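You operate a simulated robot arm through the tools that you are given. There is no shell and no other tool. Be economical: measure what you need, move in short steps, check, and stop when the job is done.

You run a simulated robot arm. Do the job below in one go: nothing can be reset, and whatever is moved stays where it is left.

TASK
Unlock the cash box, stand the yellow coin roll in the grey tray and lock the box again.
Fine: push the drawer home; the key stays in the lock. Set down upright: what you pick out.

It is judged by the outcome, as a careful person would: the job done as asked, and still so three seconds after it is handed in. It fails if anything else is knocked over, pushed out of place, dropped, spilled or broken.

THE ROBOT
A 6-joint arm with a two-finger parallel gripper, fixed in place. Base frame: the origin is at the foot of the arm, x ahead of it, y to its left, z up; the work surface is at about z = 0. Readings come in m, rad, newtons and seconds.
With the tool pointing down near the work surface it reaches from about 0.12 to 0.5 m from the base axis. Its first joint turns from -1.257 to 1.257 rad. Payload 0.65 kg.
The tool frame sits at the grasp point between the pads (the TCP): z along the fingers, y along the line on which they close. The tips reach 0.025 m beyond it. The gripper opens to 0.076 m. The fingers are 0.018 m wide and 0.01 m thick; the gripper's body (0.036 by 0.078 m) begins 0.045 m behind the TCP.
Orientation is told as [roll, pitch, yaw] about the base's x, y, z axes, in that order, counted from this pose: with the fingers straight down and closing along the base's y, the tool's x points along the base's -x, its y along +y and its z along -z.

THE INTERFACE
- The arm moves only by the tool step_arm. Its arguments are lists of equal length, an entry for each row: "delta_rot": the turn, a rotation vector about the tool's x, y, z in rad, a list of three; "translation": the shift along the tool's x, y, z in m, a list of three; "grip": the gripper command, from -1 (shut) to 1 (fully open), values between in proportion. In form: {"delta_rot": [[rx, ry, rz], ...], "translation": [[x, y, z], ...], "grip": [grip, ...]}. A call has 1 to 10 rows; each row is the pose to reach, as a shift and turn from the pose commanded when the call began, along the tool's axes at that moment. Rows are played at 5 a second. More than 0.05 m and 0.15 rad between two rows, or a gripper value outside its range, and nothing of the call is played. Where a pose cannot be reached the arm comes as near as it can. A force on the tool above 40 N (or 10 N above the force at the start of the call, whichever is more), or a blocked arm, ends the call early, and 0.2 s more pass. The fingers move at their own pace (about 0.108 m/s each) and stop on an object; they squeeze with about 36 N. The grip force told is the motor's: it shows also when the fingers shut on nothing. Time passes only in rows, and 0.2 s behind the last, so rows that repeat a pose let the fingers close. The reply holds the time, the measured pose of the TCP, the force on the tool along the base axes, the opening and the grip force, in the units named above and with some noise, with the torque about the TCP (base axes, N m) and any sound that the robot's microphone picked up.
- Cameras (640 x 400 px; columns grow to the right, rows downward): "scene" is fixed at [0.0786, 0.2889, 0.4435]; the picture's right is [-0.62, -0.79, 0.00], its down [-0.18, 0.14, -0.97] and it looks along [0.76, -0.60, -0.23] (base axes); focal length 214 px, centre (320, 200). "wrist" rides on the gripper at [0.058, 0.011, -0.081] in the tool frame; the picture's right is [-0.18, 0.98, 0.00], its down [-0.75, -0.14, -0.64] and it looks along [-0.63, -0.12, 0.77] (tool axes); focal length 243 px, centre (320, 200). There is no depth. A picture from a camera that has moved, and an enlarged one, comes with that camera's place and axes in the base frame and with its lens. The place of the scene camera against the robot may be out by one fixed shift of up to 0.018 m in any direction.
- camera(camera): a new picture of that camera. The clock stands still meanwhile.
- enlarge(camera, box): a new picture of the part [left, top, right, bottom] of that camera's present view, enlarged. The clock stands still meanwhile.
- hand_in(): hands the job in; it is judged then, once.

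Work in short steps. Places have to be worked out from the pictures, the camera data and where the tool is seen: move nearer, look again, correct. Check each grasp and each placing, and mend what went wrong. You have 120 turns and 68 pictures in all, those below and enlarged ones among them. Open the gripper and draw the arm clear of the work before you hand the job in, unless the task says otherwise; then end with one line.

The tools are called by a JSON object that holds its "method" and its "body". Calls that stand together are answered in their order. step_arm: Moves the arm, as the interface text tells. Its arguments: {"type":"object","properties":{"delta_rot":{"type":"array","items":{"type":"array","items":{"type":"number"}}},"translation":{"type":"array","items":{"type":"array","items":{"type":"number"}}},"grip":{"type":"array","items":{"type":"number"}}},"required":["delta_rot","translation","grip"]} The other tools are called the same way: camera (camera) takes a picture; enlarge (camera, box) takes an enlarged picture of a part of a camera's view; hand_in () hands the job in.

At the start:

```text
time: 0.0
eef_pos: [0.1722, 0.1664, 0.3964]
tcp_rot: [0.001, 0.0, 0.001]
contact_force: [0.8, -0.3, -0.3]
ft_torque: [0.0, -0.01, -0.02]
width: 0.0762
finger_force: 0.1
```

scene: 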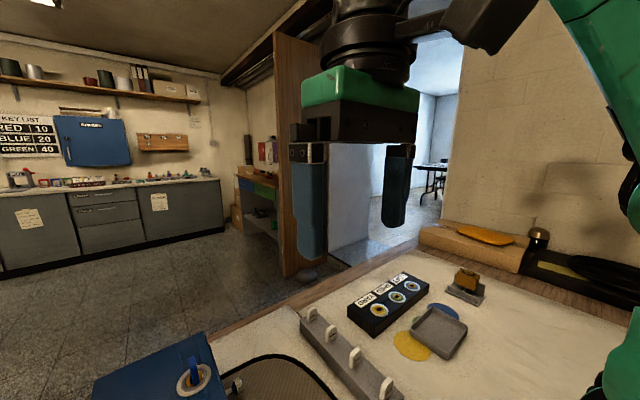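
wrist: 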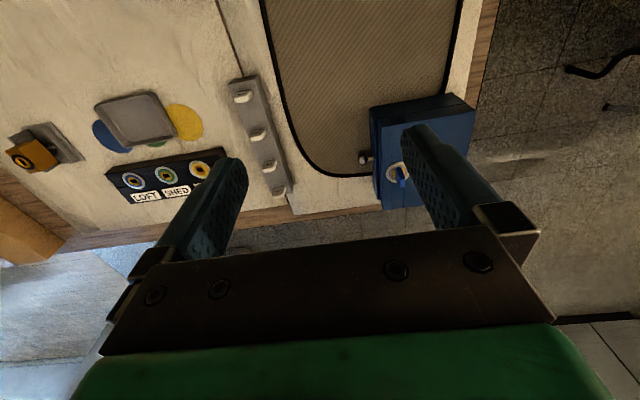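

The pictures show a blue box with a lock and key at left, a rail with hooks, a key-labelled block, a grey tray and a padlock-like thing. I look closer at both views.

{"method": "enlarge", "body": {"camera": "scene", "box": [90, 240, 410, 400]}}

{"method": "enlarge", "body": {"camera": "wrist", "box": [330, 60, 530, 220]}}

{"method": "enlarge", "body": {"camera": "scene", "box": [300, 220, 540, 400]}}

{"method": "enlarge", "body": {"camera": "scene", "box": [0, 90, 240, 240]}}

```text
2.00 times, centred on (250, 320) of scene
camera zoom: at [0.0786, 0.2889, 0.4435], right [-0.62, -0.79, 0.0], down [-0.18, 0.14, -0.97], along [0.76, -0.6, -0.23], focal length 429 px, centre (460, -40)
```

zoom: 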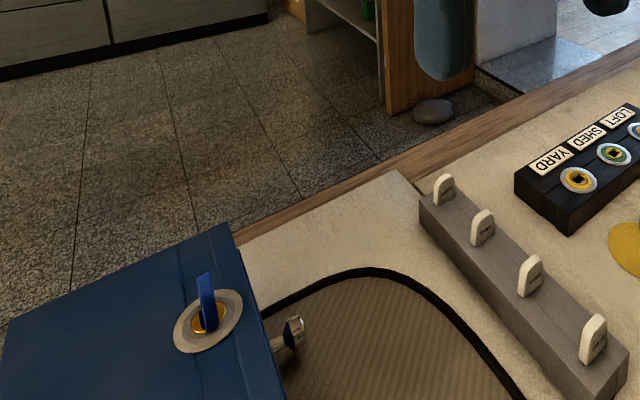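

```text
2.50 times, centred on (430, 140) of wrist
camera zoom: at [0.1166, 0.1773, 0.479], right [0.18, 0.98, 0.0], down [0.75, -0.14, 0.64], along [0.63, -0.12, -0.77], focal length 606 px, centre (45, 350)
```

zoom: 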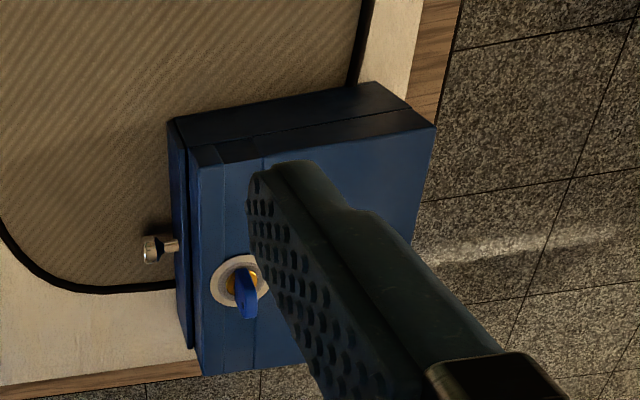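

```text
2.22 times, centred on (420, 310) of scene
camera zoom: at [0.0786, 0.2889, 0.4435], right [-0.62, -0.79, 0.0], down [-0.18, 0.14, -0.97], along [0.76, -0.6, -0.23], focal length 477 px, centre (98, -44)
```

zoom: 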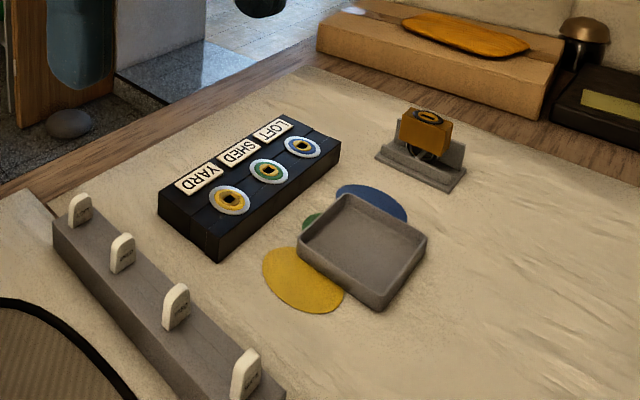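

```text
2.67 times, centred on (120, 165) of scene
camera zoom: at [0.0786, 0.2889, 0.4435], right [-0.62, -0.79, 0.0], down [-0.18, 0.14, -0.97], along [0.76, -0.6, -0.23], focal length 572 px, centre (853, 293)
```

zoom: 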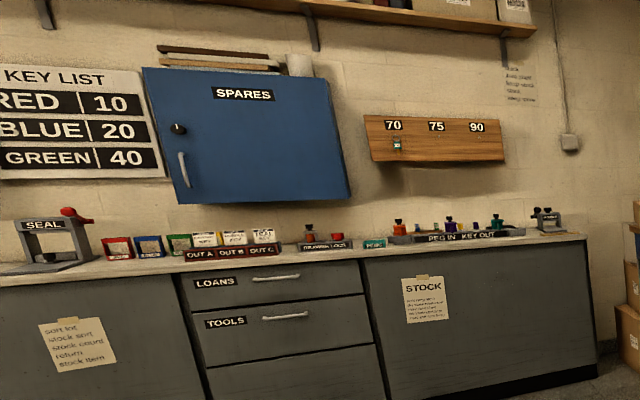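

The box's lock seems to hold a blue key on its top at about (0.39, 0.28, 0.11), with a drawer knob on its -y side at about (0.37, 0.22, 0.065). I move the wrist camera nearer to see the key between the fingers.

{"method": "step_arm", "body": {"delta_rot": [[0, 0, 0], [0, 0, 0], [0, 0, 0], [0, 0, 0], [0, 0, 0]], "translation": [[-0.026, 0.018, 0.024], [-0.052, 0.036, 0.048], [-0.078, 0.054, 0.072], [-0.104, 0.072, 0.096], [-0.13, 0.09, 0.12]], "grip": [1, 1, 1, 1, 1]}}

{"method": "camera", "body": {"camera": "wrist"}}

{"method": "camera", "body": {"camera": "scene"}}

```text
time: 1.2
eef_pos: [0.3023, 0.2566, 0.2789]
tcp_rot: [-0.001, -0.001, 0.001]
contact_force: [0.2, 0.5, 0.0]
ft_torque: [-0.01, -0.01, -0.03]
width: 0.0758
finger_force: 0.1
```

```text
61 pictures are left
camera wrist: at [0.2452, 0.2676, 0.3595], right [0.18, 0.98, 0.0], down [0.75, -0.14, 0.64], along [0.63, -0.12, -0.77], focal length 243 px, centre (320, 200)
```

wrist: 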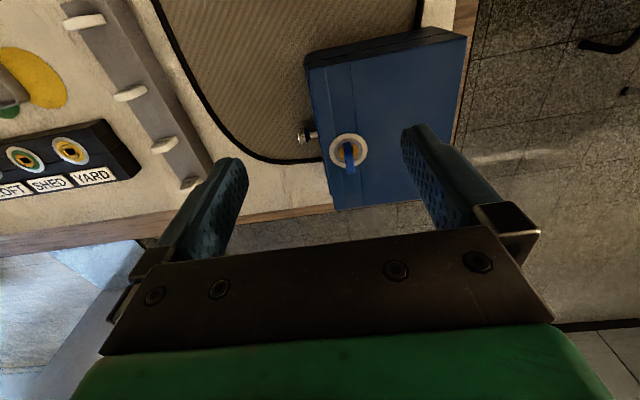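

```text
60 pictures are left
```

scene: 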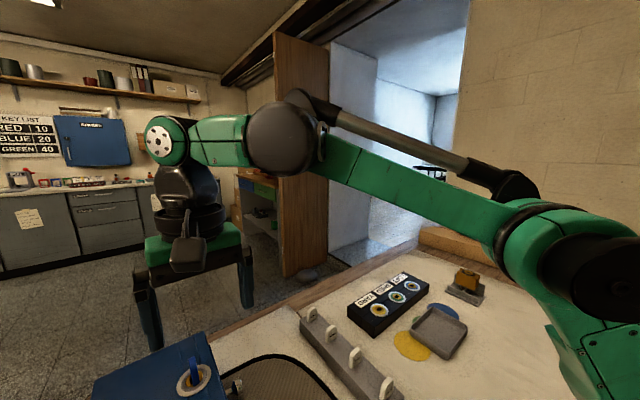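

{"method": "enlarge", "body": {"camera": "wrist", "box": [280, 20, 480, 220]}}

{"method": "enlarge", "body": {"camera": "scene", "box": [90, 300, 290, 400]}}

```text
2.00 times, centred on (380, 120) of wrist
camera zoom: at [0.2452, 0.2676, 0.3595], right [0.18, 0.98, 0.0], down [0.75, -0.14, 0.64], along [0.63, -0.12, -0.77], focal length 485 px, centre (200, 360)
```

zoom: 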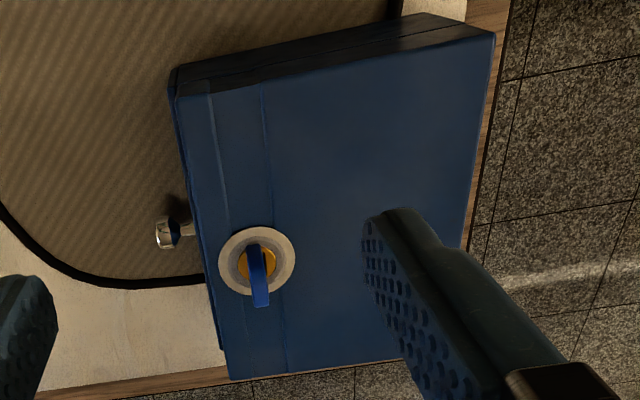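

```text
3.20 times, centred on (190, 350) of scene
camera zoom: at [0.0786, 0.2888, 0.4435], right [-0.62, -0.79, 0.0], down [-0.18, 0.14, -0.97], along [0.76, -0.6, -0.23], focal length 686 px, centre (736, -280)
```

zoom: 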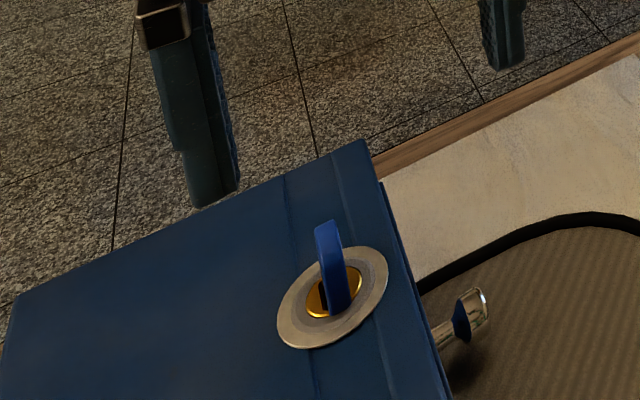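

The blue key stands in the lock with its flat nearly along x; lock centre triangulates to about (0.384, 0.274, 0.11). I go above it with the tips at about z 0.185 and look again.

{"method": "step_arm", "body": {"delta_rot": [[0, 0, 0], [0, 0, 0], [0, 0, 0]], "translation": [[-0.022, 0.006, 0.02], [-0.044, 0.012, 0.045], [-0.066, 0.018, 0.069]], "grip": [1, 1, 1]}}

{"method": "camera", "body": {"camera": "wrist"}}

{"method": "enlarge", "body": {"camera": "scene", "box": [90, 240, 290, 400]}}

```text
time: 2.0
eef_pos: [0.371, 0.2743, 0.21]
tcp_rot: [0.0, 0.0, 0.001]
contact_force: [-0.6, 0.1, -0.3]
ft_torque: [0.02, -0.01, -0.01]
width: 0.0759
finger_force: 0.0
```

```text
57 pictures are left
camera wrist: at [0.3143, 0.2846, 0.291], right [0.18, 0.98, 0.0], down [0.75, -0.14, 0.64], along [0.63, -0.12, -0.77], focal length 243 px, centre (320, 200)
```

wrist: 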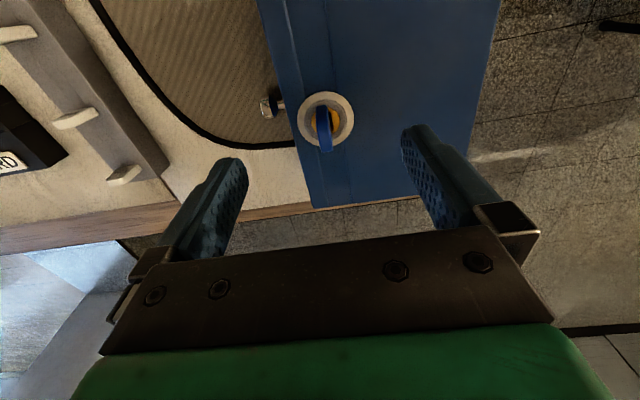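

```text
2.50 times, centred on (190, 320) of scene
camera zoom: at [0.0786, 0.2888, 0.4435], right [-0.62, -0.79, 0.0], down [-0.18, 0.14, -0.97], along [0.76, -0.6, -0.23], focal length 536 px, centre (645, -100)
```

zoom: 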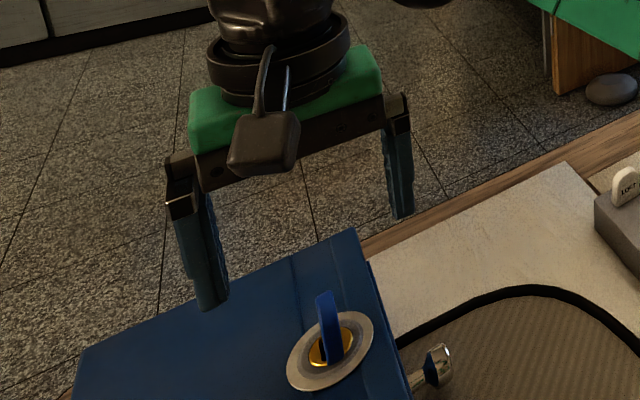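

{"method": "enlarge", "body": {"camera": "wrist", "box": [260, 70, 380, 170]}}

```text
4.00 times, centred on (320, 120) of wrist
camera zoom: at [0.3143, 0.2846, 0.291], right [0.18, 0.98, 0.0], down [0.75, -0.14, 0.64], along [0.63, -0.12, -0.77], focal length 970 px, centre (320, 520)
```

zoom: 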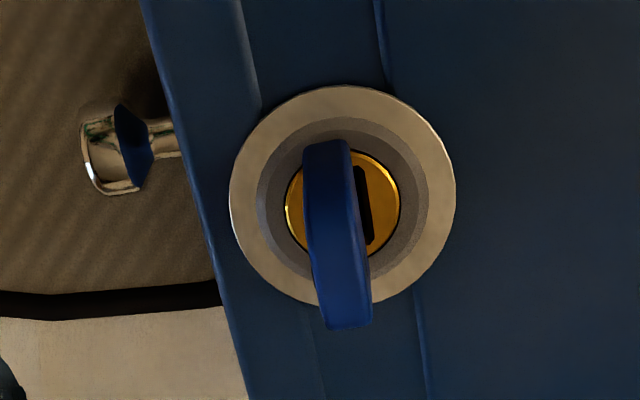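

The key's flat lies along x, centred about (0.385, 0.275), top near z 0.145. I centre over it and go down to TCP z 0.147, then look before closing.

{"method": "step_arm", "body": {"delta_rot": [[0, 0, 0], [0, 0, 0], [0, 0, 0]], "translation": [[-0.014, 0.0005, 0.02], [-0.014, 0.0005, 0.045], [-0.014, 0.0005, 0.063]], "grip": [1, 1, 1]}}

{"method": "camera", "body": {"camera": "wrist"}}

{"method": "enlarge", "body": {"camera": "scene", "box": [90, 240, 290, 400]}}

```text
time: 2.8
eef_pos: [0.3898, 0.2784, 0.1474]
tcp_rot: [0.0, 0.001, 0.0]
contact_force: [-0.2, 0.0, 0.4]
ft_torque: [0.01, 0.01, 0.0]
width: 0.0761
finger_force: 0.0
out of reach, approached as far as the arm can: row 1, 3
```

```text
54 pictures are left
camera wrist: at [0.3318, 0.2896, 0.2294], right [0.18, 0.98, 0.0], down [0.75, -0.14, 0.64], along [0.63, -0.12, -0.77], focal length 243 px, centre (320, 200)
```

wrist: 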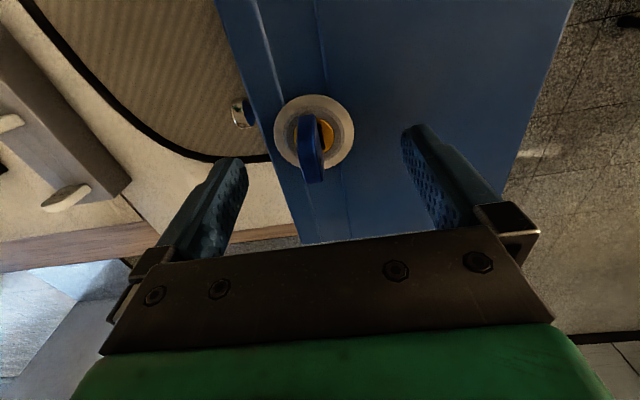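

```text
2.50 times, centred on (190, 320) of scene
camera zoom: at [0.0786, 0.2889, 0.4435], right [-0.62, -0.79, 0.0], down [-0.18, 0.14, -0.97], along [0.76, -0.6, -0.23], focal length 536 px, centre (645, -100)
```

zoom: 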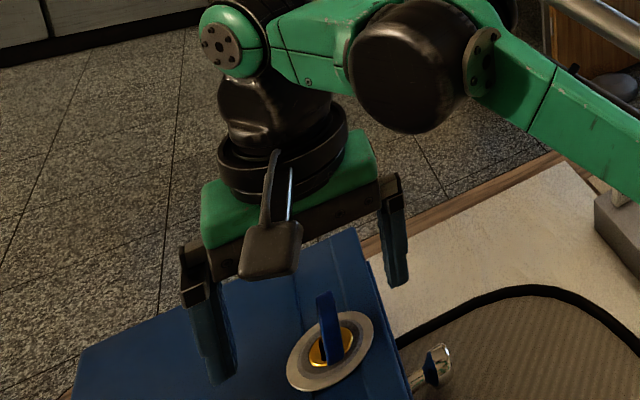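

The ring views now agree on the lock centre (0.388, 0.275, 0.10) with the key top near z 0.137. I correct the sideways offset and lower to z 0.133, still open.

{"method": "step_arm", "body": {"delta_rot": [[0, 0, 0], [0, 0, 0]], "translation": [[0.002, -0.0034, 0.0], [0.002, -0.0034, 0.014]], "grip": [1, 1]}}

```text
time: 3.4
eef_pos: [0.3929, 0.2817, 0.1373]
tcp_rot: [-0.001, 0.0, 0.001]
contact_force: [-1.0, -0.4, -0.5]
ft_torque: [0.02, -0.04, 0.02]
width: 0.0761
finger_force: 0.0
out of reach, approached as far as the arm can: row 1, 2
```

The arm drifted outward to (0.393, 0.282) although lowered; I try a correction in smaller rows to see how it responds.

{"method": "step_arm", "body": {"delta_rot": [[0, 0, 0], [0, 0, 0], [0, 0, 0]], "translation": [[0.002, -0.003, 0.0], [0.004, -0.006, 0.0], [0.004, -0.006, 0.0]], "grip": [1, 1, 1]}}

```text
time: 4.2
eef_pos: [0.3926, 0.2794, 0.1392]
tcp_rot: [0.0, 0.001, -0.001]
contact_force: [0.5, -0.4, -0.2]
ft_torque: [0.0, -0.02, 0.02]
width: 0.0761
finger_force: 0.1
out of reach, approached as far as the arm can: row 1, 2, 3
```

The arm seems to hit some inner joint limit here. I look at the arm's whole posture.

{"method": "camera", "body": {"camera": "scene"}}

```text
52 pictures are left
```

scene: 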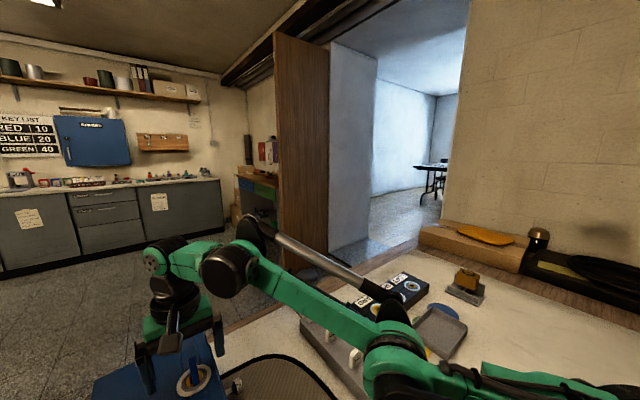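

I raise a little and command the lock's xy again to learn where the limit lies, then a yaw change at the same spot.

{"method": "step_arm", "body": {"delta_rot": [[0, 0, 0], [0, 0, 0]], "translation": [[0.003, -0.003, -0.02], [0.004, -0.004, -0.025]], "grip": [1, 1]}}

{"method": "step_arm", "body": {"delta_rot": [[0, 0, 0.14], [0, 0, 0.28]], "translation": [[0, 0, 0], [0, 0, 0]], "grip": [1, 1]}}

```text
time: 4.8
eef_pos: [0.389, 0.2742, 0.1655]
tcp_rot: [0.0, 0.002, 0.0]
contact_force: [-0.6, 0.8, -0.9]
ft_torque: [0.01, 0.02, 0.02]
width: 0.076
finger_force: 0.1
```

```text
time: 5.4
eef_pos: [0.3906, 0.2751, 0.1643]
tcp_rot: [0.0, 0.001, -0.282]
contact_force: [0.3, -0.8, 0.0]
ft_torque: [-0.04, 0.01, 0.02]
width: 0.0761
finger_force: 0.1
```

Both poses were reached at z 0.165. I now test going down with this yaw.

{"method": "step_arm", "body": {"delta_rot": [[0, 0, 0], [0, 0, 0]], "translation": [[0, 0, 0.012], [0, 0, 0.024]], "grip": [1, 1]}}

```text
time: 6.0
eef_pos: [0.3913, 0.278, 0.1435]
tcp_rot: [-0.002, 0.0, -0.281]
contact_force: [-0.1, -0.1, 0.2]
ft_torque: [0.0, -0.01, -0.01]
width: 0.0762
finger_force: 0.1
out of reach, approached as far as the arm can: row 2
```

The limit doesn't depend on yaw; it looks as if the arm is in an elbow-low posture. I rise, turn back the yaw and retract towards the start, then look at the posture.

{"method": "step_arm", "body": {"delta_rot": [[0, 0, -0.1], [0, 0, -0.2], [0, 0, -0.28], [0, 0, -0.28], [0, 0, -0.28]], "translation": [[0, 0, -0.035], [0.02, 0, -0.07], [0.04, 0, -0.105], [0.065, -0.015, -0.135], [0.1, -0.03, -0.15]], "grip": [1, 1, 1, 1, 1]}}

{"method": "step_arm", "body": {"delta_rot": [[0, 0, 0], [0, 0, 0], [0, 0, 0], [0, 0, 0]], "translation": [[0.03, -0.02, -0.01], [0.06, -0.04, -0.02], [0.09, -0.06, -0.03], [0.11, -0.08, -0.03]], "grip": [1, 1, 1, 1]}}

{"method": "camera", "body": {"camera": "scene"}}

```text
time: 7.2
eef_pos: [0.2861, 0.2771, 0.2938]
tcp_rot: [0.001, 0.0, 0.0]
contact_force: [0.2, 0.0, 0.3]
ft_torque: [0.02, 0.01, 0.01]
width: 0.0762
finger_force: 0.1
out of reach, approached as far as the arm can: row 1, 2, 3, 4
```

```text
time: 8.2
eef_pos: [0.1794, 0.1964, 0.3223]
tcp_rot: [0.001, 0.001, -0.001]
contact_force: [0.5, -0.3, 0.5]
ft_torque: [-0.01, 0.04, -0.03]
width: 0.0762
finger_force: 0.1
```

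```text
51 pictures are left
```

scene: 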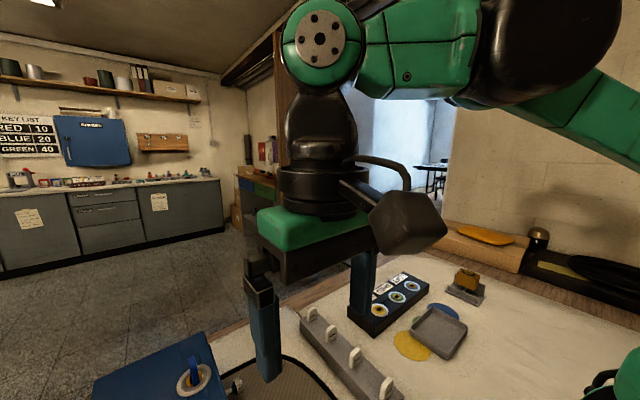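

Now retracted; the forearm slopes down from an upper elbow. I lower here close in, then extend outward at height about 0.2 to keep the elbow-high posture.

{"method": "step_arm", "body": {"delta_rot": [[0, 0, 0], [0, 0, 0], [0, 0, 0]], "translation": [[0, -0.01, 0.04], [0, -0.02, 0.08], [0, -0.03, 0.122]], "grip": [1, 1, 1]}}

{"method": "camera", "body": {"camera": "scene"}}

```text
time: 9.0
eef_pos: [0.1845, 0.1664, 0.1997]
tcp_rot: [0.001, 0.001, -0.001]
contact_force: [0.3, 0.9, 0.0]
ft_torque: [0.02, -0.01, -0.03]
width: 0.076
finger_force: 0.0
```

```text
50 pictures are left
```

scene: 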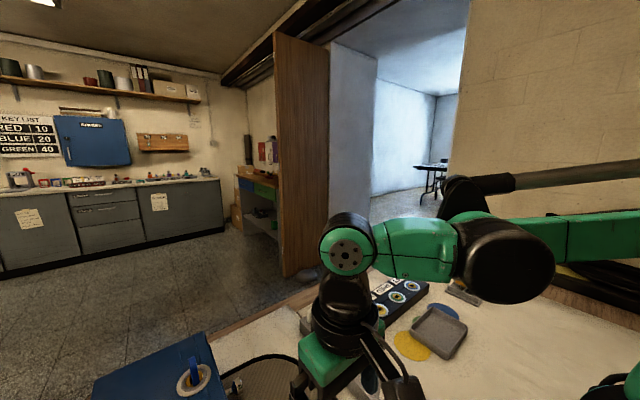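

Reached freely. Now I extend outward at z 0.19 to above the lock.

{"method": "step_arm", "body": {"delta_rot": [[0, 0, 0], [0, 0, 0], [0, 0, 0], [0, 0, 0], [0, 0, 0], [0, 0, 0]], "translation": [[-0.034, 0.018, 0.0], [-0.068, 0.036, 0.0], [-0.102, 0.054, 0.0], [-0.136, 0.072, 0.0], [-0.17, 0.09, 0.01], [-0.2035, 0.1086, 0.02]], "grip": [1, 1, 1, 1, 1, 1]}}

```text
time: 10.4
eef_pos: [0.3834, 0.2786, 0.1812]
tcp_rot: [-0.001, 0.0, 0.0]
contact_force: [0.7, -0.2, 0.8]
ft_torque: [-0.01, 0.0, 0.02]
width: 0.0762
finger_force: 0.0
```

No reach warning. I correct xy by (+0.004, -0.0035) and descend to z 0.135.

{"method": "step_arm", "body": {"delta_rot": [[0, 0, 0], [0, 0, 0], [0, 0, 0], [0, 0, 0]], "translation": [[-0.004, -0.003, 0.0], [-0.004, -0.0035, 0.02], [-0.004, -0.0035, 0.035], [-0.004, -0.0035, 0.046]], "grip": [1, 1, 1, 1]}}

```text
time: 11.4
eef_pos: [0.3937, 0.2785, 0.1375]
tcp_rot: [-0.001, 0.001, 0.003]
contact_force: [-0.1, -0.4, -0.5]
ft_torque: [0.01, 0.01, 0.02]
width: 0.0758
finger_force: 0.1
out of reach, approached as far as the arm can: row 3, 4
```

The same limit remains. A slight tilt of the tool about its y (in the key's plane) may free it; I test 0.1 rad while moving to (0.388, 0.275, 0.135).

{"method": "step_arm", "body": {"delta_rot": [[0, 0.05, 0], [0, 0.1, 0], [0, 0.1, 0]], "translation": [[0.002, -0.0015, 0.0], [0.005, -0.0035, 0.0], [0.005, -0.0035, 0.003]], "grip": [1, 1, 1]}}

```text
time: 12.2
eef_pos: [0.3872, 0.2733, 0.1348]
tcp_rot: [-0.001, 0.099, -0.001]
contact_force: [0.1, 0.1, -0.1]
ft_torque: [-0.04, 0.0, -0.01]
width: 0.0759
finger_force: 0.0
out of reach, approached as far as the arm can: row 2
```

The tilt works: TCP at (0.387, 0.273, 0.135). I check the key between the pads.

{"method": "camera", "body": {"camera": "wrist"}}

{"method": "enlarge", "body": {"camera": "scene", "box": [90, 240, 290, 400]}}

```text
49 pictures are left
camera wrist: at [0.3391, 0.2843, 0.2223], right [0.18, 0.98, -0.02], down [0.81, -0.14, 0.56], along [0.55, -0.12, -0.83], focal length 243 px, centre (320, 200)
```

wrist: 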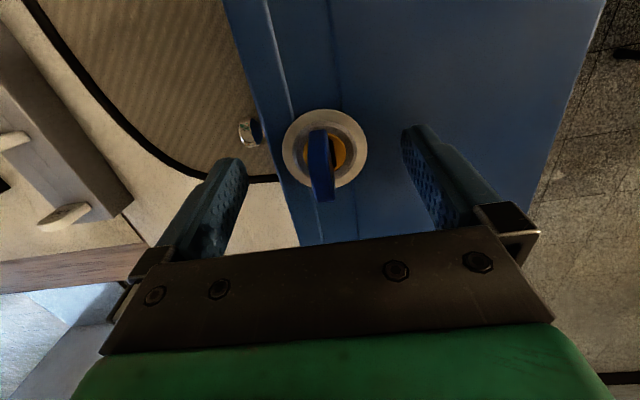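

```text
2.50 times, centred on (190, 320) of scene
camera zoom: at [0.0786, 0.2889, 0.4435], right [-0.62, -0.79, 0.0], down [-0.18, 0.14, -0.97], along [0.76, -0.6, -0.23], focal length 536 px, centre (645, -100)
```

zoom: 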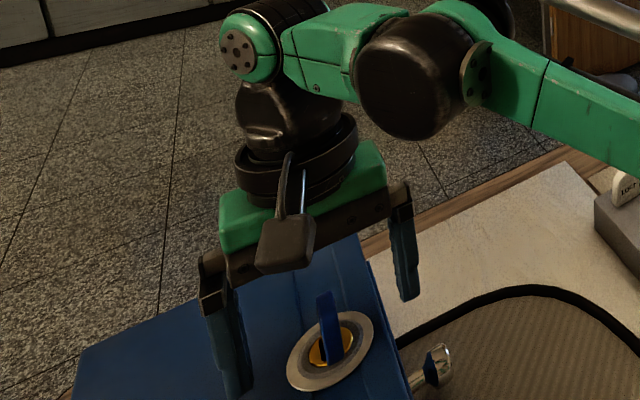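

The key is centred between the pads. I close on it.

{"method": "step_arm", "body": {"delta_rot": [[0, 0, 0], [0, 0, 0], [0, 0, 0]], "translation": [[0, 0, 0], [0, 0, 0], [0, 0, 0]], "grip": [-1, -1, -1]}}

{"method": "camera", "body": {"camera": "wrist"}}

```text
time: 13.0
eef_pos: [0.3875, 0.2737, 0.1358]
tcp_rot: [0.0, 0.1, 0.0]
contact_force: [1.3, 1.3, -0.1]
ft_torque: [0.11, 0.0, -0.02]
width: 0.0078
finger_force: 30.1
```

```text
47 pictures are left
camera wrist: at [0.339, 0.2845, 0.2223], right [0.18, 0.98, -0.02], down [0.81, -0.14, 0.56], along [0.55, -0.12, -0.82], focal length 243 px, centre (320, 200)
```

wrist: 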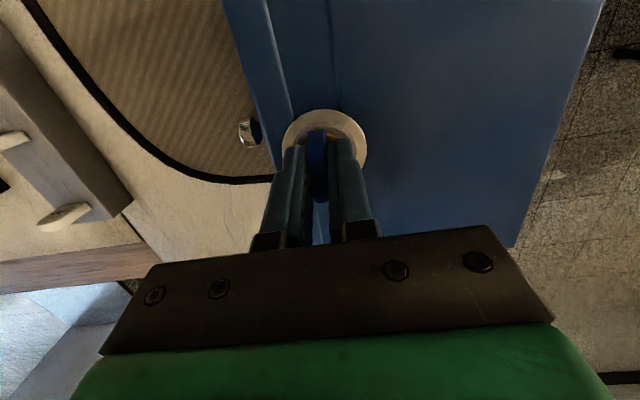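

Gripped (7.8 mm). I try a small turn counter-clockwise about the vertical, watching torque.

{"method": "step_arm", "body": {"delta_rot": [[0.01, 0, -0.0995], [0.02, 0, -0.199]], "translation": [[0, 0, 0], [0, 0, 0]], "grip": [-1, -1]}}

```text
time: 13.6
eef_pos: [0.3855, 0.2733, 0.1349]
tcp_rot: [0.001, 0.1, 0.202]
contact_force: [6.3, 11.9, 11.8]
ft_torque: [0.45, -0.31, -0.09]
width: 0.0074
finger_force: 29.9
out of reach, approached as far as the arm can: row 1
```

{"method": "enlarge", "body": {"camera": "wrist", "box": [240, 80, 400, 240]}}

{"method": "enlarge", "body": {"camera": "scene", "box": [140, 310, 260, 400]}}

```text
2.50 times, centred on (320, 160) of wrist
camera zoom: at [0.3362, 0.2736, 0.222], right [-0.02, 1.0, -0.02], down [0.82, 0.02, 0.57], along [0.57, 0.0, -0.82], focal length 606 px, centre (320, 300)
```

zoom: 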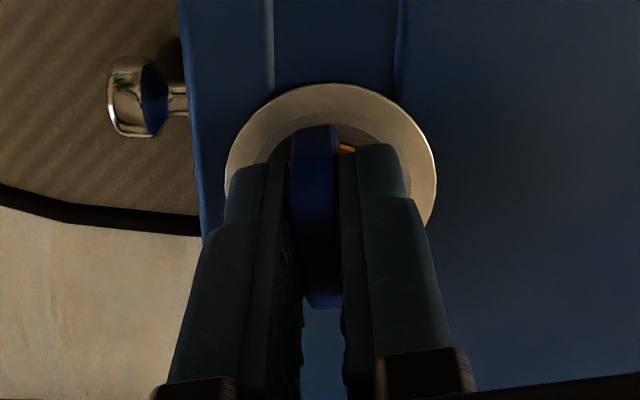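

```text
4.44 times, centred on (200, 355) of scene
camera zoom: at [0.0786, 0.2888, 0.4435], right [-0.62, -0.79, 0.0], down [-0.18, 0.14, -0.97], along [0.76, -0.6, -0.23], focal length 953 px, centre (853, -489)
```

zoom: 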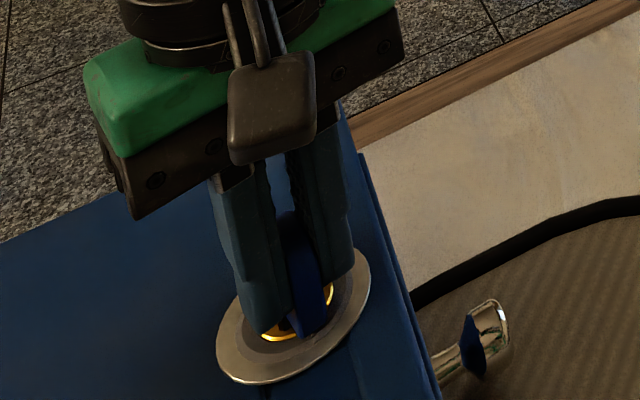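

Torque is low, so the key seems to follow. I ease the side load by 1.5 mm in +y and keep turning.

{"method": "step_arm", "body": {"delta_rot": [[0.01, 0, -0.0995], [0.02, 0, -0.199], [0.03, 0, -0.2985]], "translation": [[-0.0005, 0.0015, -0.001], [-0.0005, 0.0015, -0.001], [-0.0005, 0.0015, -0.001]], "grip": [-1, -1, -1]}}

```text
time: 14.4
eef_pos: [0.3833, 0.2699, 0.1355]
tcp_rot: [-0.002, 0.102, 0.496]
contact_force: [7.3, -3.5, -13.2]
ft_torque: [-0.15, -0.19, -0.45]
width: 0.0081
finger_force: 30.4
out of reach, approached as far as the arm can: row 1, 2, 3
```

{"method": "enlarge", "body": {"camera": "wrist", "box": [240, 80, 400, 240]}}

{"method": "enlarge", "body": {"camera": "scene", "box": [140, 310, 260, 400]}}

```text
2.50 times, centred on (320, 160) of wrist
camera zoom: at [0.3353, 0.2553, 0.2227], right [-0.31, 0.95, -0.02], down [0.78, 0.27, 0.56], along [0.54, 0.16, -0.82], focal length 606 px, centre (320, 300)
```

zoom: 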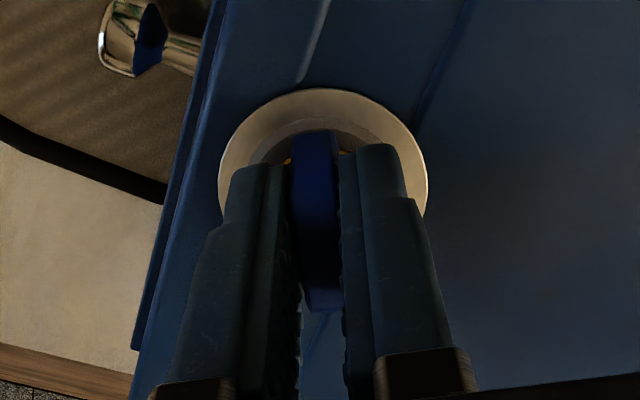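

```text
4.44 times, centred on (200, 355) of scene
camera zoom: at [0.0787, 0.2889, 0.4434], right [-0.62, -0.79, 0.0], down [-0.18, 0.14, -0.97], along [0.76, -0.6, -0.23], focal length 953 px, centre (853, -489)
```

zoom: 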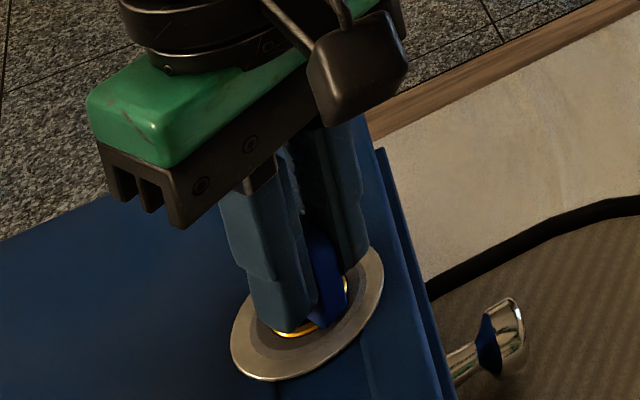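

The key follows the gripper, but the tool drifted about 4 mm in -y at a reach limit and dragged the box slightly. I shift back (+0.003, +0.004) without turning to see whether that pose is reachable.

{"method": "step_arm", "body": {"delta_rot": [[0, 0, 0], [0, 0, 0]], "translation": [[-0.0025, 0.001, 0], [-0.0045, 0.0021, 0]], "grip": [-1, -1]}}

```text
time: 15.0
eef_pos: [0.3853, 0.2715, 0.1364]
tcp_rot: [-0.002, 0.102, 0.499]
contact_force: [4.2, -18.5, 2.7]
ft_torque: [-0.43, -0.09, -0.43]
width: 0.0085
finger_force: 30.2
```

Reachable now but with an 18 N side load, so I release the key to relax everything and see the true state of key and box.

{"method": "step_arm", "body": {"delta_rot": [[0, 0, 0], [0, 0, 0]], "translation": [[0, 0, 0], [0, 0, 0]], "grip": [0.3, 0.3]}}

{"method": "enlarge", "body": {"camera": "wrist", "box": [220, 40, 420, 220]}}

{"method": "enlarge", "body": {"camera": "scene", "box": [90, 300, 290, 400]}}

```text
time: 15.6
eef_pos: [0.3846, 0.2728, 0.134]
tcp_rot: [-0.001, 0.099, 0.501]
contact_force: [0.9, 0.4, 1.0]
ft_torque: [-0.01, -0.03, -0.03]
width: 0.0494
finger_force: 0.1
```

```text
2.22 times, centred on (320, 130) of wrist
camera zoom: at [0.3367, 0.2582, 0.2225], right [-0.31, 0.95, -0.02], down [0.78, 0.27, 0.57], along [0.54, 0.16, -0.82], focal length 539 px, centre (320, 356)
```

zoom: 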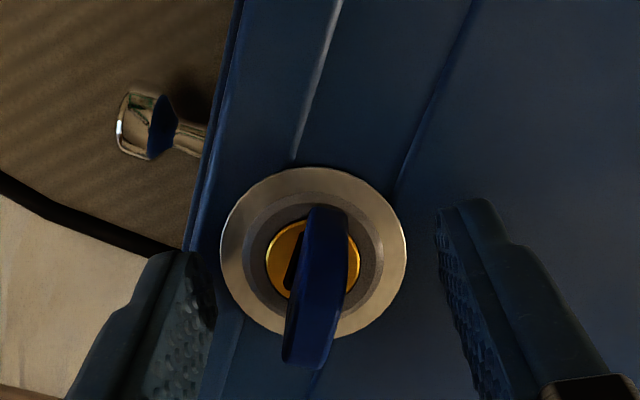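

```text
3.20 times, centred on (190, 350) of scene
camera zoom: at [0.0786, 0.2889, 0.4435], right [-0.62, -0.79, 0.0], down [-0.18, 0.14, -0.97], along [0.76, -0.6, -0.23], focal length 686 px, centre (736, -280)
```

zoom: 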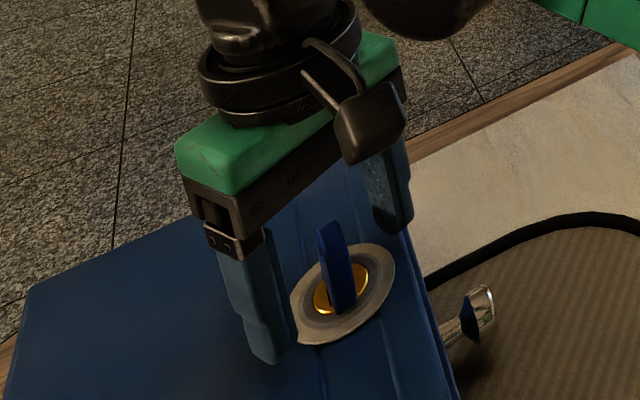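

The key sprang back to about 0.15 rad and the box itself turned a little, so counter-clockwise looks like the wrong way (a stop). I rise, reduce the tilt and bring the yaw back to the key, ready to try clockwise from a higher grip.

{"method": "step_arm", "body": {"delta_rot": [[0, 0, 0], [0.004, -0.06, 0]], "translation": [[0, 0, -0.02], [-0.003, 0, -0.035]], "grip": [0.5, 0.5]}}

{"method": "step_arm", "body": {"delta_rot": [[0, 0, 0.13], [0, 0, 0.26], [0, 0, 0.4]], "translation": [[0, 0, 0], [0, 0, 0], [0, 0, 0]], "grip": [0.5, 0.5, 0.5]}}

{"method": "camera", "body": {"camera": "wrist"}}

```text
time: 16.2
eef_pos: [0.3816, 0.2693, 0.1579]
tcp_rot: [-0.004, 0.042, 0.501]
contact_force: [0.3, 0.5, -0.6]
ft_torque: [-0.03, -0.02, 0.03]
width: 0.0572
finger_force: 0.1
out of reach, approached as far as the arm can: row 1, 2
```

```text
time: 17.0
eef_pos: [0.3812, 0.2695, 0.1569]
tcp_rot: [-0.019, 0.036, 0.098]
contact_force: [1.0, 0.2, 0.0]
ft_torque: [-0.03, -0.02, 0.02]
width: 0.0571
finger_force: 0.1
```

```text
40 pictures are left
camera wrist: at [0.3267, 0.2766, 0.24], right [0.09, 1.0, -0.03], down [0.78, -0.05, 0.62], along [0.61, -0.07, -0.79], focal length 243 px, centre (320, 200)
```

wrist: 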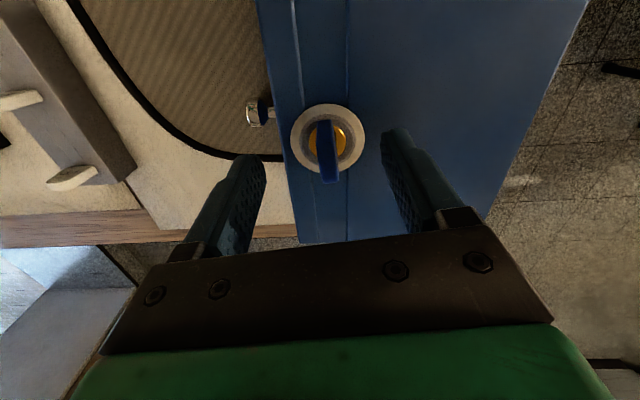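

I now understand: the arm is at full stretch here (reach limit r+0.4z≈0.538), and it sticks when straight. I retract inward, remove the tilt, and will come back to the key from the base side at low height with the fingers straddling it.

{"method": "step_arm", "body": {"delta_rot": [[0, 0, 0], [-0.01, -0.02, 0], [-0.019, -0.036, 0]], "translation": [[0.03, 0, -0.01], [0.055, -0.02, -0.02], [0.085, -0.042, -0.02]], "grip": [0.5, 0.7, 1]}}

```text
time: 17.8
eef_pos: [0.3156, 0.2307, 0.2356]
tcp_rot: [0.0, 0.001, 0.097]
contact_force: [0.0, -1.2, 0.1]
ft_torque: [0.01, 0.02, 0.01]
width: 0.0761
finger_force: 0.0
out of reach, approached as far as the arm can: row 1, 2, 3
```

Still riding the stretch limit; I retract further inward until it frees.

{"method": "step_arm", "body": {"delta_rot": [[0, 0, 0], [0, 0, 0], [0, 0, 0]], "translation": [[0.04, -0.02, 0.0], [0.08, -0.04, 0.0], [0.1, -0.05, 0.03]], "grip": [1, 1, 1]}}

{"method": "step_arm", "body": {"delta_rot": [[0, 0, 0], [0, 0, 0]], "translation": [[0, 0, 0.02], [0, 0, 0.04]], "grip": [1, 1]}}

```text
time: 18.6
eef_pos: [0.3163, 0.2326, 0.237]
tcp_rot: [-0.001, 0.001, 0.099]
contact_force: [-0.6, -0.4, 0.4]
ft_torque: [0.01, -0.02, 0.03]
width: 0.0759
finger_force: 0.1
out of reach, approached as far as the arm can: row 1, 2, 3
```

```text
time: 19.2
eef_pos: [0.3162, 0.2326, 0.2367]
tcp_rot: [0.0, 0.0, 0.1]
contact_force: [-0.8, -0.3, 0.3]
ft_torque: [0.0, 0.01, 0.0]
width: 0.0757
finger_force: 0.1
out of reach, approached as far as the arm can: row 1, 2
```

Stuck against an inner limit again, as in a flipped elbow posture. I go up and outward first to pass through the straight posture, then retract high, as worked before.

{"method": "step_arm", "body": {"delta_rot": [[0, 0, 0], [0, 0, 0], [0, 0, 0], [0, 0, 0], [0, 0, 0]], "translation": [[0, 0, -0.035], [0, 0, -0.07], [0.03, -0.01, -0.09], [0.06, -0.03, -0.1], [0.1, -0.05, -0.1]], "grip": [1, 1, 1, 1, 1]}}

{"method": "step_arm", "body": {"delta_rot": [[0, 0, 0], [0, 0, 0], [0, 0, 0], [0, 0, 0]], "translation": [[0.015, 0, 0.04], [0.03, 0, 0.08], [0.03, 0, 0.12], [0.03, 0, 0.16]], "grip": [1, 1, 1, 1]}}

```text
time: 20.4
eef_pos: [0.2578, 0.1936, 0.3681]
tcp_rot: [-0.001, 0.0, 0.1]
contact_force: [-0.8, -0.4, 0.4]
ft_torque: [0.01, 0.0, -0.01]
width: 0.076
finger_force: 0.0
out of reach, approached as far as the arm can: row 4, 5
```

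```text
time: 21.4
eef_pos: [0.3038, 0.2509, 0.2354]
tcp_rot: [0.0, 0.001, 0.099]
contact_force: [-0.1, -0.5, 0.2]
ft_torque: [0.03, -0.01, -0.02]
width: 0.0762
finger_force: 0.0
out of reach, approached as far as the arm can: row 1, 2, 3, 4
```

I push outward and up until the outer limit is met, then bring it in.

{"method": "step_arm", "body": {"delta_rot": [[0, 0, 0], [0, 0, 0], [0, 0, 0], [0, 0, 0]], "translation": [[0, 0, -0.035], [0, 0, -0.07], [-0.03, 0.015, -0.09], [-0.06, 0.03, -0.1]], "grip": [1, 1, 1, 1]}}

{"method": "step_arm", "body": {"delta_rot": [[0, 0, 0], [0, 0, 0], [0, 0, 0], [0, 0, 0], [0, 0, 0], [0, 0, 0]], "translation": [[0.035, -0.015, 0.01], [0.07, -0.03, 0.02], [0.1, -0.05, 0.03], [0.13, -0.07, 0.04], [0.16, -0.09, 0.05], [0.18, -0.1, 0.07]], "grip": [1, 1, 1, 1, 1, 1]}}

```text
time: 22.4
eef_pos: [0.3047, 0.2514, 0.3066]
tcp_rot: [0.001, -0.002, 0.099]
contact_force: [-0.1, 0.7, 0.1]
ft_torque: [0.01, 0.02, 0.01]
width: 0.0759
finger_force: 0.0
out of reach, approached as far as the arm can: row 3, 4
```

```text
time: 23.8
eef_pos: [0.2694, 0.2479, 0.3181]
tcp_rot: [0.0, 0.001, 0.1]
contact_force: [-0.2, 0.1, 0.4]
ft_torque: [0.0, 0.03, -0.03]
width: 0.0761
finger_force: 0.1
out of reach, approached as far as the arm can: row 1, 2, 3, 4, 5, 6
```

{"method": "camera", "body": {"camera": "scene"}}

```text
39 pictures are left
```

scene: 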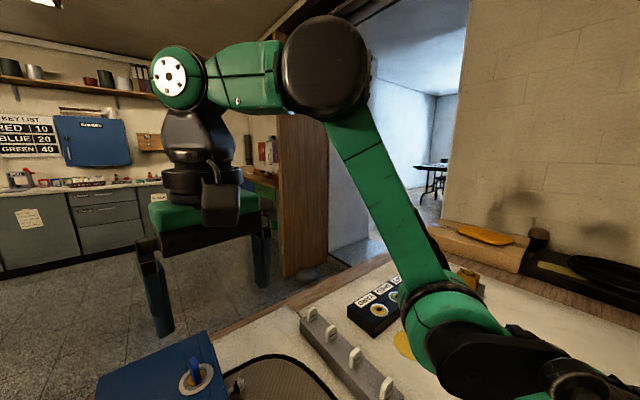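

The picture shows the elbow is low (flipped). I'll push past the outer limit and slide upward along it, then come in, as in the earlier successful recovery.

{"method": "step_arm", "body": {"delta_rot": [[0, 0, 0], [0, 0, 0], [0, 0, 0], [0, 0, 0], [0, 0, 0], [0, 0, 0], [0, 0, 0]], "translation": [[-0.04, 0.01, 0.02], [-0.07, 0.02, 0.03], [-0.07, 0.02, 0.0], [-0.06, 0.02, -0.035], [-0.04, 0.01, -0.065], [-0.01, -0.01, -0.08], [0.03, -0.02, -0.08]], "grip": [1, 1, 1, 1, 1, 1, 1]}}

{"method": "step_arm", "body": {"delta_rot": [[0, 0, 0], [0, 0, 0], [0, 0, 0]], "translation": [[0.03, -0.02, 0.02], [0.06, -0.04, 0.04], [0.08, -0.06, 0.06]], "grip": [1, 1, 1]}}

```text
time: 25.4
eef_pos: [0.2247, 0.2231, 0.373]
tcp_rot: [0.0, -0.001, 0.1]
contact_force: [0.4, 0.6, 0.3]
ft_torque: [0.01, 0.02, -0.01]
width: 0.0757
finger_force: 0.0
out of reach, approached as far as the arm can: row 2, 3, 4, 5, 6, 7
```

```text
time: 26.2
eef_pos: [0.1517, 0.1566, 0.3122]
tcp_rot: [-0.002, -0.003, 0.1]
contact_force: [0.6, 0.2, -0.4]
ft_torque: [-0.02, -0.03, 0.0]
width: 0.0761
finger_force: 0.1
```

Freed. I lower close in, then go to (0.28, 0.268, 0.15), well within reach, before sliding in along x.

{"method": "step_arm", "body": {"delta_rot": [[0, 0, 0], [0, 0, 0], [0, 0, 0], [0, 0, 0], [0, 0, 0], [0, 0, 0], [0, 0, 0]], "translation": [[-0.017, 0.013, 0.037], [-0.035, 0.026, 0.075], [-0.0524, 0.0384, 0.112], [-0.075, 0.054, 0.13], [-0.098, 0.07, 0.145], [-0.12, 0.085, 0.155], [-0.1388, 0.0981, 0.162]], "grip": [1, 1, 1, 1, 1, 1, 1]}}

{"method": "camera", "body": {"camera": "wrist"}}

{"method": "camera", "body": {"camera": "scene"}}

```text
time: 27.8
eef_pos: [0.2769, 0.2643, 0.151]
tcp_rot: [0.001, -0.002, 0.1]
contact_force: [0.8, -0.4, -0.4]
ft_torque: [-0.01, 0.0, -0.02]
width: 0.0761
finger_force: 0.1
```

```text
38 pictures are left
camera wrist: at [0.2205, 0.2692, 0.2331], right [0.08, 1.0, 0.0], down [0.76, -0.07, 0.64], along [0.64, -0.05, -0.77], focal length 243 px, centre (320, 200)
```

wrist: 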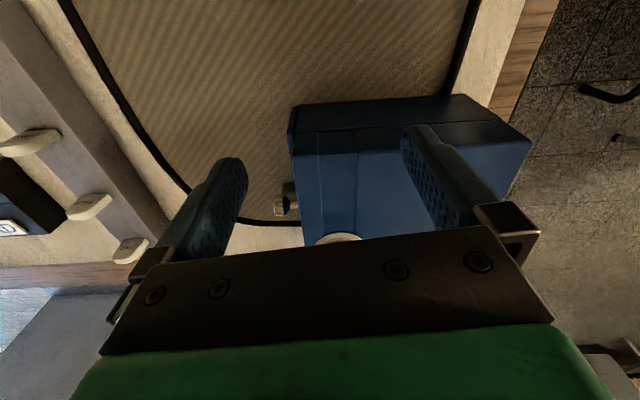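

```text
37 pictures are left
```

scene: 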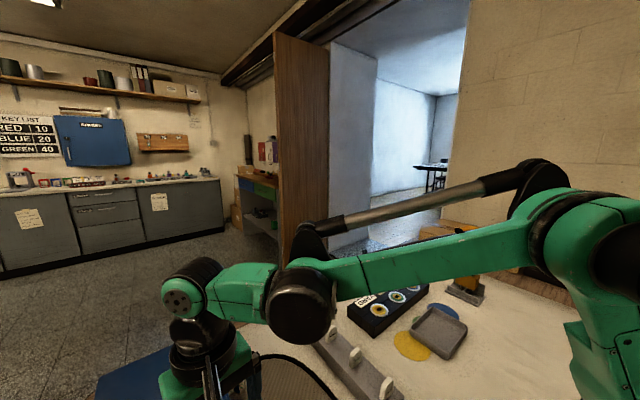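

Elbow-high posture confirmed. I slide outward along x to the key with the fingers straddling it.

{"method": "step_arm", "body": {"delta_rot": [[0, 0, 0], [0, 0, 0], [0, 0, 0], [0, 0, 0]], "translation": [[-0.03, 0.001, 0.0], [-0.06, 0.0, 0.002], [-0.085, -0.001, 0.007], [-0.109, -0.003, 0.01]], "grip": [1, 1, 1, 1]}}

{"method": "camera", "body": {"camera": "wrist"}}

```text
time: 28.8
eef_pos: [0.387, 0.2735, 0.1421]
tcp_rot: [0.001, -0.003, 0.097]
contact_force: [0.1, 0.0, 0.3]
ft_torque: [-0.03, 0.01, 0.0]
width: 0.0762
finger_force: 0.0
```

```text
36 pictures are left
camera wrist: at [0.3287, 0.2786, 0.2236], right [0.08, 1.0, 0.0], down [0.76, -0.06, 0.64], along [0.64, -0.05, -0.77], focal length 243 px, centre (320, 200)
```

wrist: 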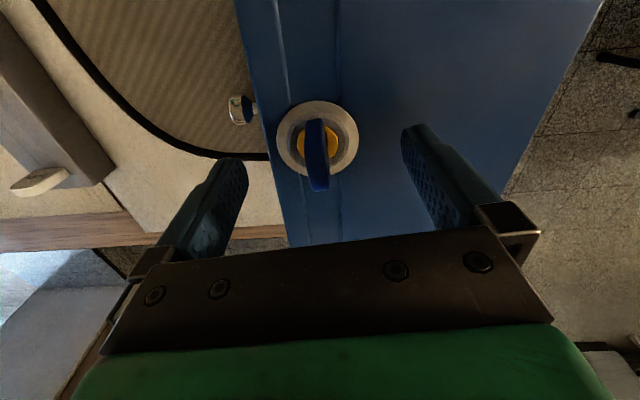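

Reachable without a flag; lock axis at about (0.388, 0.272). I settle to z 0.137 and close.

{"method": "step_arm", "body": {"delta_rot": [[0, 0, 0], [0, 0, 0], [0, 0, 0], [0, 0, 0]], "translation": [[-0.001, -0.001, 0.005], [-0.001, -0.001, 0.005], [-0.001, -0.001, 0.005], [-0.001, -0.001, 0.005]], "grip": [1, -1, -1, -1]}}

{"method": "step_arm", "body": {"delta_rot": [[0, 0, 0.1], [0, 0, 0.2]], "translation": [[0, 0, 0], [0, 0, 0]], "grip": [-1, -1]}}

```text
time: 29.8
eef_pos: [0.388, 0.2738, 0.1359]
tcp_rot: [0.0, -0.003, 0.101]
contact_force: [-0.2, -0.2, 0.8]
ft_torque: [-0.01, 0.01, 0.02]
width: 0.008
finger_force: 29.9
```

```text
time: 30.4
eef_pos: [0.387, 0.2721, 0.1389]
tcp_rot: [0.001, -0.001, -0.101]
contact_force: [-0.3, -0.4, 0.9]
ft_torque: [0.0, 0.0, -0.04]
width: 0.0078
finger_force: 29.8
```

No resistance; I continue clockwise.

{"method": "step_arm", "body": {"delta_rot": [[0, 0, 0.1], [0, 0, 0.2], [0, 0, 0.3]], "translation": [[0, 0, 0], [0, 0, 0], [0, 0, 0]], "grip": [-1, -1, -1]}}

```text
time: 31.2
eef_pos: [0.3878, 0.2724, 0.1367]
tcp_rot: [0.003, 0.0, -0.402]
contact_force: [1.8, 8.2, -1.9]
ft_torque: [0.33, -0.06, 0.06]
width: 0.008
finger_force: 30.3
```

{"method": "step_arm", "body": {"delta_rot": [[0, 0, 0.1], [0, 0, 0.2], [0, 0, 0.3]], "translation": [[0, 0.001, 0], [0, 0.001, 0], [0, 0.001, 0]], "grip": [-1, -1, -1]}}

{"method": "enlarge", "body": {"camera": "scene", "box": [90, 300, 290, 400]}}

```text
time: 32.0
eef_pos: [0.3878, 0.2729, 0.1377]
tcp_rot: [0.002, -0.001, -0.703]
contact_force: [4.3, 6.7, 0.1]
ft_torque: [0.28, -0.19, 0.06]
width: 0.0078
finger_force: 29.6
```

```text
3.20 times, centred on (190, 350) of scene
camera zoom: at [0.0786, 0.2889, 0.4435], right [-0.62, -0.79, 0.0], down [-0.18, 0.14, -0.97], along [0.76, -0.6, -0.23], focal length 686 px, centre (736, -280)
```

zoom: 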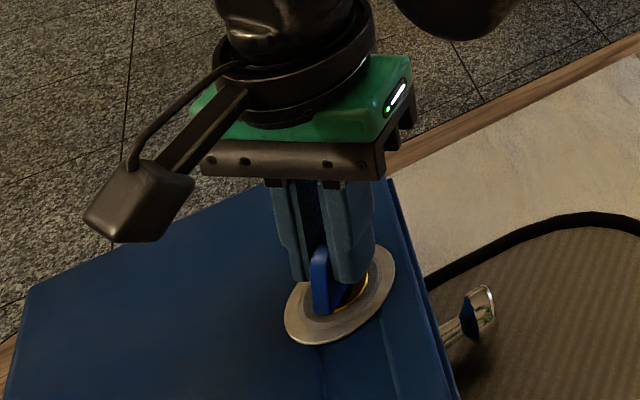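

The key turns freely clockwise without moving the box. I go on to about 1.3 rad.

{"method": "step_arm", "body": {"delta_rot": [[0, 0, 0.1], [0, 0, 0.2], [0, 0, 0.3], [0, 0, 0.4]], "translation": [[0, 0, 0], [0, 0, 0], [0, 0, 0], [0, 0, 0]], "grip": [-1, -1, -1, -1]}}

```text
time: 33.0
eef_pos: [0.3875, 0.272, 0.1371]
tcp_rot: [0.001, 0.0, -1.102]
contact_force: [11.4, 6.2, 1.4]
ft_torque: [0.21, -0.5, 0.06]
width: 0.0079
finger_force: 29.9
```

{"method": "step_arm", "body": {"delta_rot": [[0, 0, 0.1], [0, 0, 0.2], [0, 0, 0.3], [0, 0, 0.4]], "translation": [[0, 0.0018, 0], [0, 0.0018, 0], [0, 0.0018, 0], [0, 0.0018, 0]], "grip": [-1, -1, -1, -1]}}

```text
time: 34.0
eef_pos: [0.388, 0.2737, 0.1376]
tcp_rot: [0.001, 0.0, -1.501]
contact_force: [3.3, 6.0, 7.2]
ft_torque: [0.26, -0.15, 0.07]
width: 0.0077
finger_force: 30.0
```

Still smooth at -1.5. I nudge further to find the end stop.

{"method": "step_arm", "body": {"delta_rot": [[0, 0, 0.05], [0, 0, 0.1]], "translation": [[0, 0, 0], [0, 0, 0]], "grip": [-1, -1]}}

```text
time: 34.6
eef_pos: [0.3896, 0.2726, 0.1357]
tcp_rot: [0.001, 0.001, -1.602]
contact_force: [4.4, 6.4, 2.9]
ft_torque: [0.33, -0.16, 0.02]
width: 0.008
finger_force: 30.0
```

{"method": "step_arm", "body": {"delta_rot": [[0, 0, 0.07], [0, 0, 0.14]], "translation": [[0, 0, 0], [0, 0, 0]], "grip": [-1, -1]}}

{"method": "enlarge", "body": {"camera": "scene", "box": [90, 300, 290, 400]}}

```text
time: 35.2
eef_pos: [0.3893, 0.2728, 0.1375]
tcp_rot: [0.0, -0.001, -1.739]
contact_force: [-0.9, 5.6, -1.7]
ft_torque: [0.3, -0.03, 0.02]
width: 0.0078
finger_force: 30.0
```

```text
3.20 times, centred on (190, 350) of scene
camera zoom: at [0.0786, 0.2889, 0.4435], right [-0.62, -0.79, 0.0], down [-0.18, 0.14, -0.97], along [0.76, -0.6, -0.23], focal length 686 px, centre (736, -280)
```

zoom: 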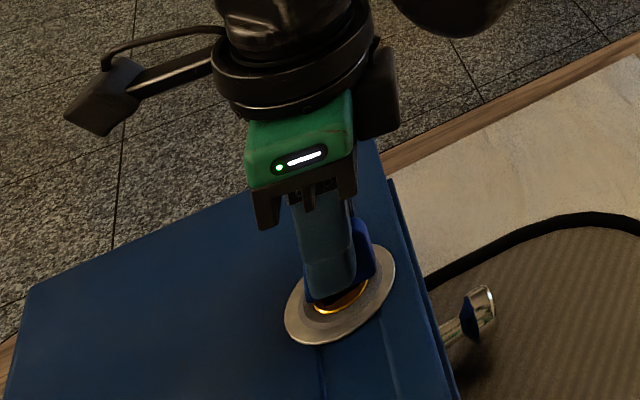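

{"method": "step_arm", "body": {"delta_rot": [[0, 0, 0.1], [0, 0, 0.2]], "translation": [[0, 0, 0], [0, 0, 0]], "grip": [-1, -1]}}

```text
time: 35.8
eef_pos: [0.3905, 0.2727, 0.1384]
tcp_rot: [0.001, 0.0, -1.943]
contact_force: [0.3, 2.1, 4.7]
ft_torque: [0.11, -0.03, 0.06]
width: 0.008
finger_force: 29.7
```

{"method": "step_arm", "body": {"delta_rot": [[0, 0, 0.1], [0, 0, 0.2], [0, 0, 0.3]], "translation": [[0, 0, 0], [0, 0, 0], [0, 0, 0]], "grip": [-1, -1, -1]}}

```text
time: 36.6
eef_pos: [0.3902, 0.2728, 0.1366]
tcp_rot: [0.0, -0.001, -2.239]
contact_force: [-3.3, -1.2, 8.5]
ft_torque: [-0.05, 0.25, 0.67]
width: 0.0093
finger_force: 30.8
```

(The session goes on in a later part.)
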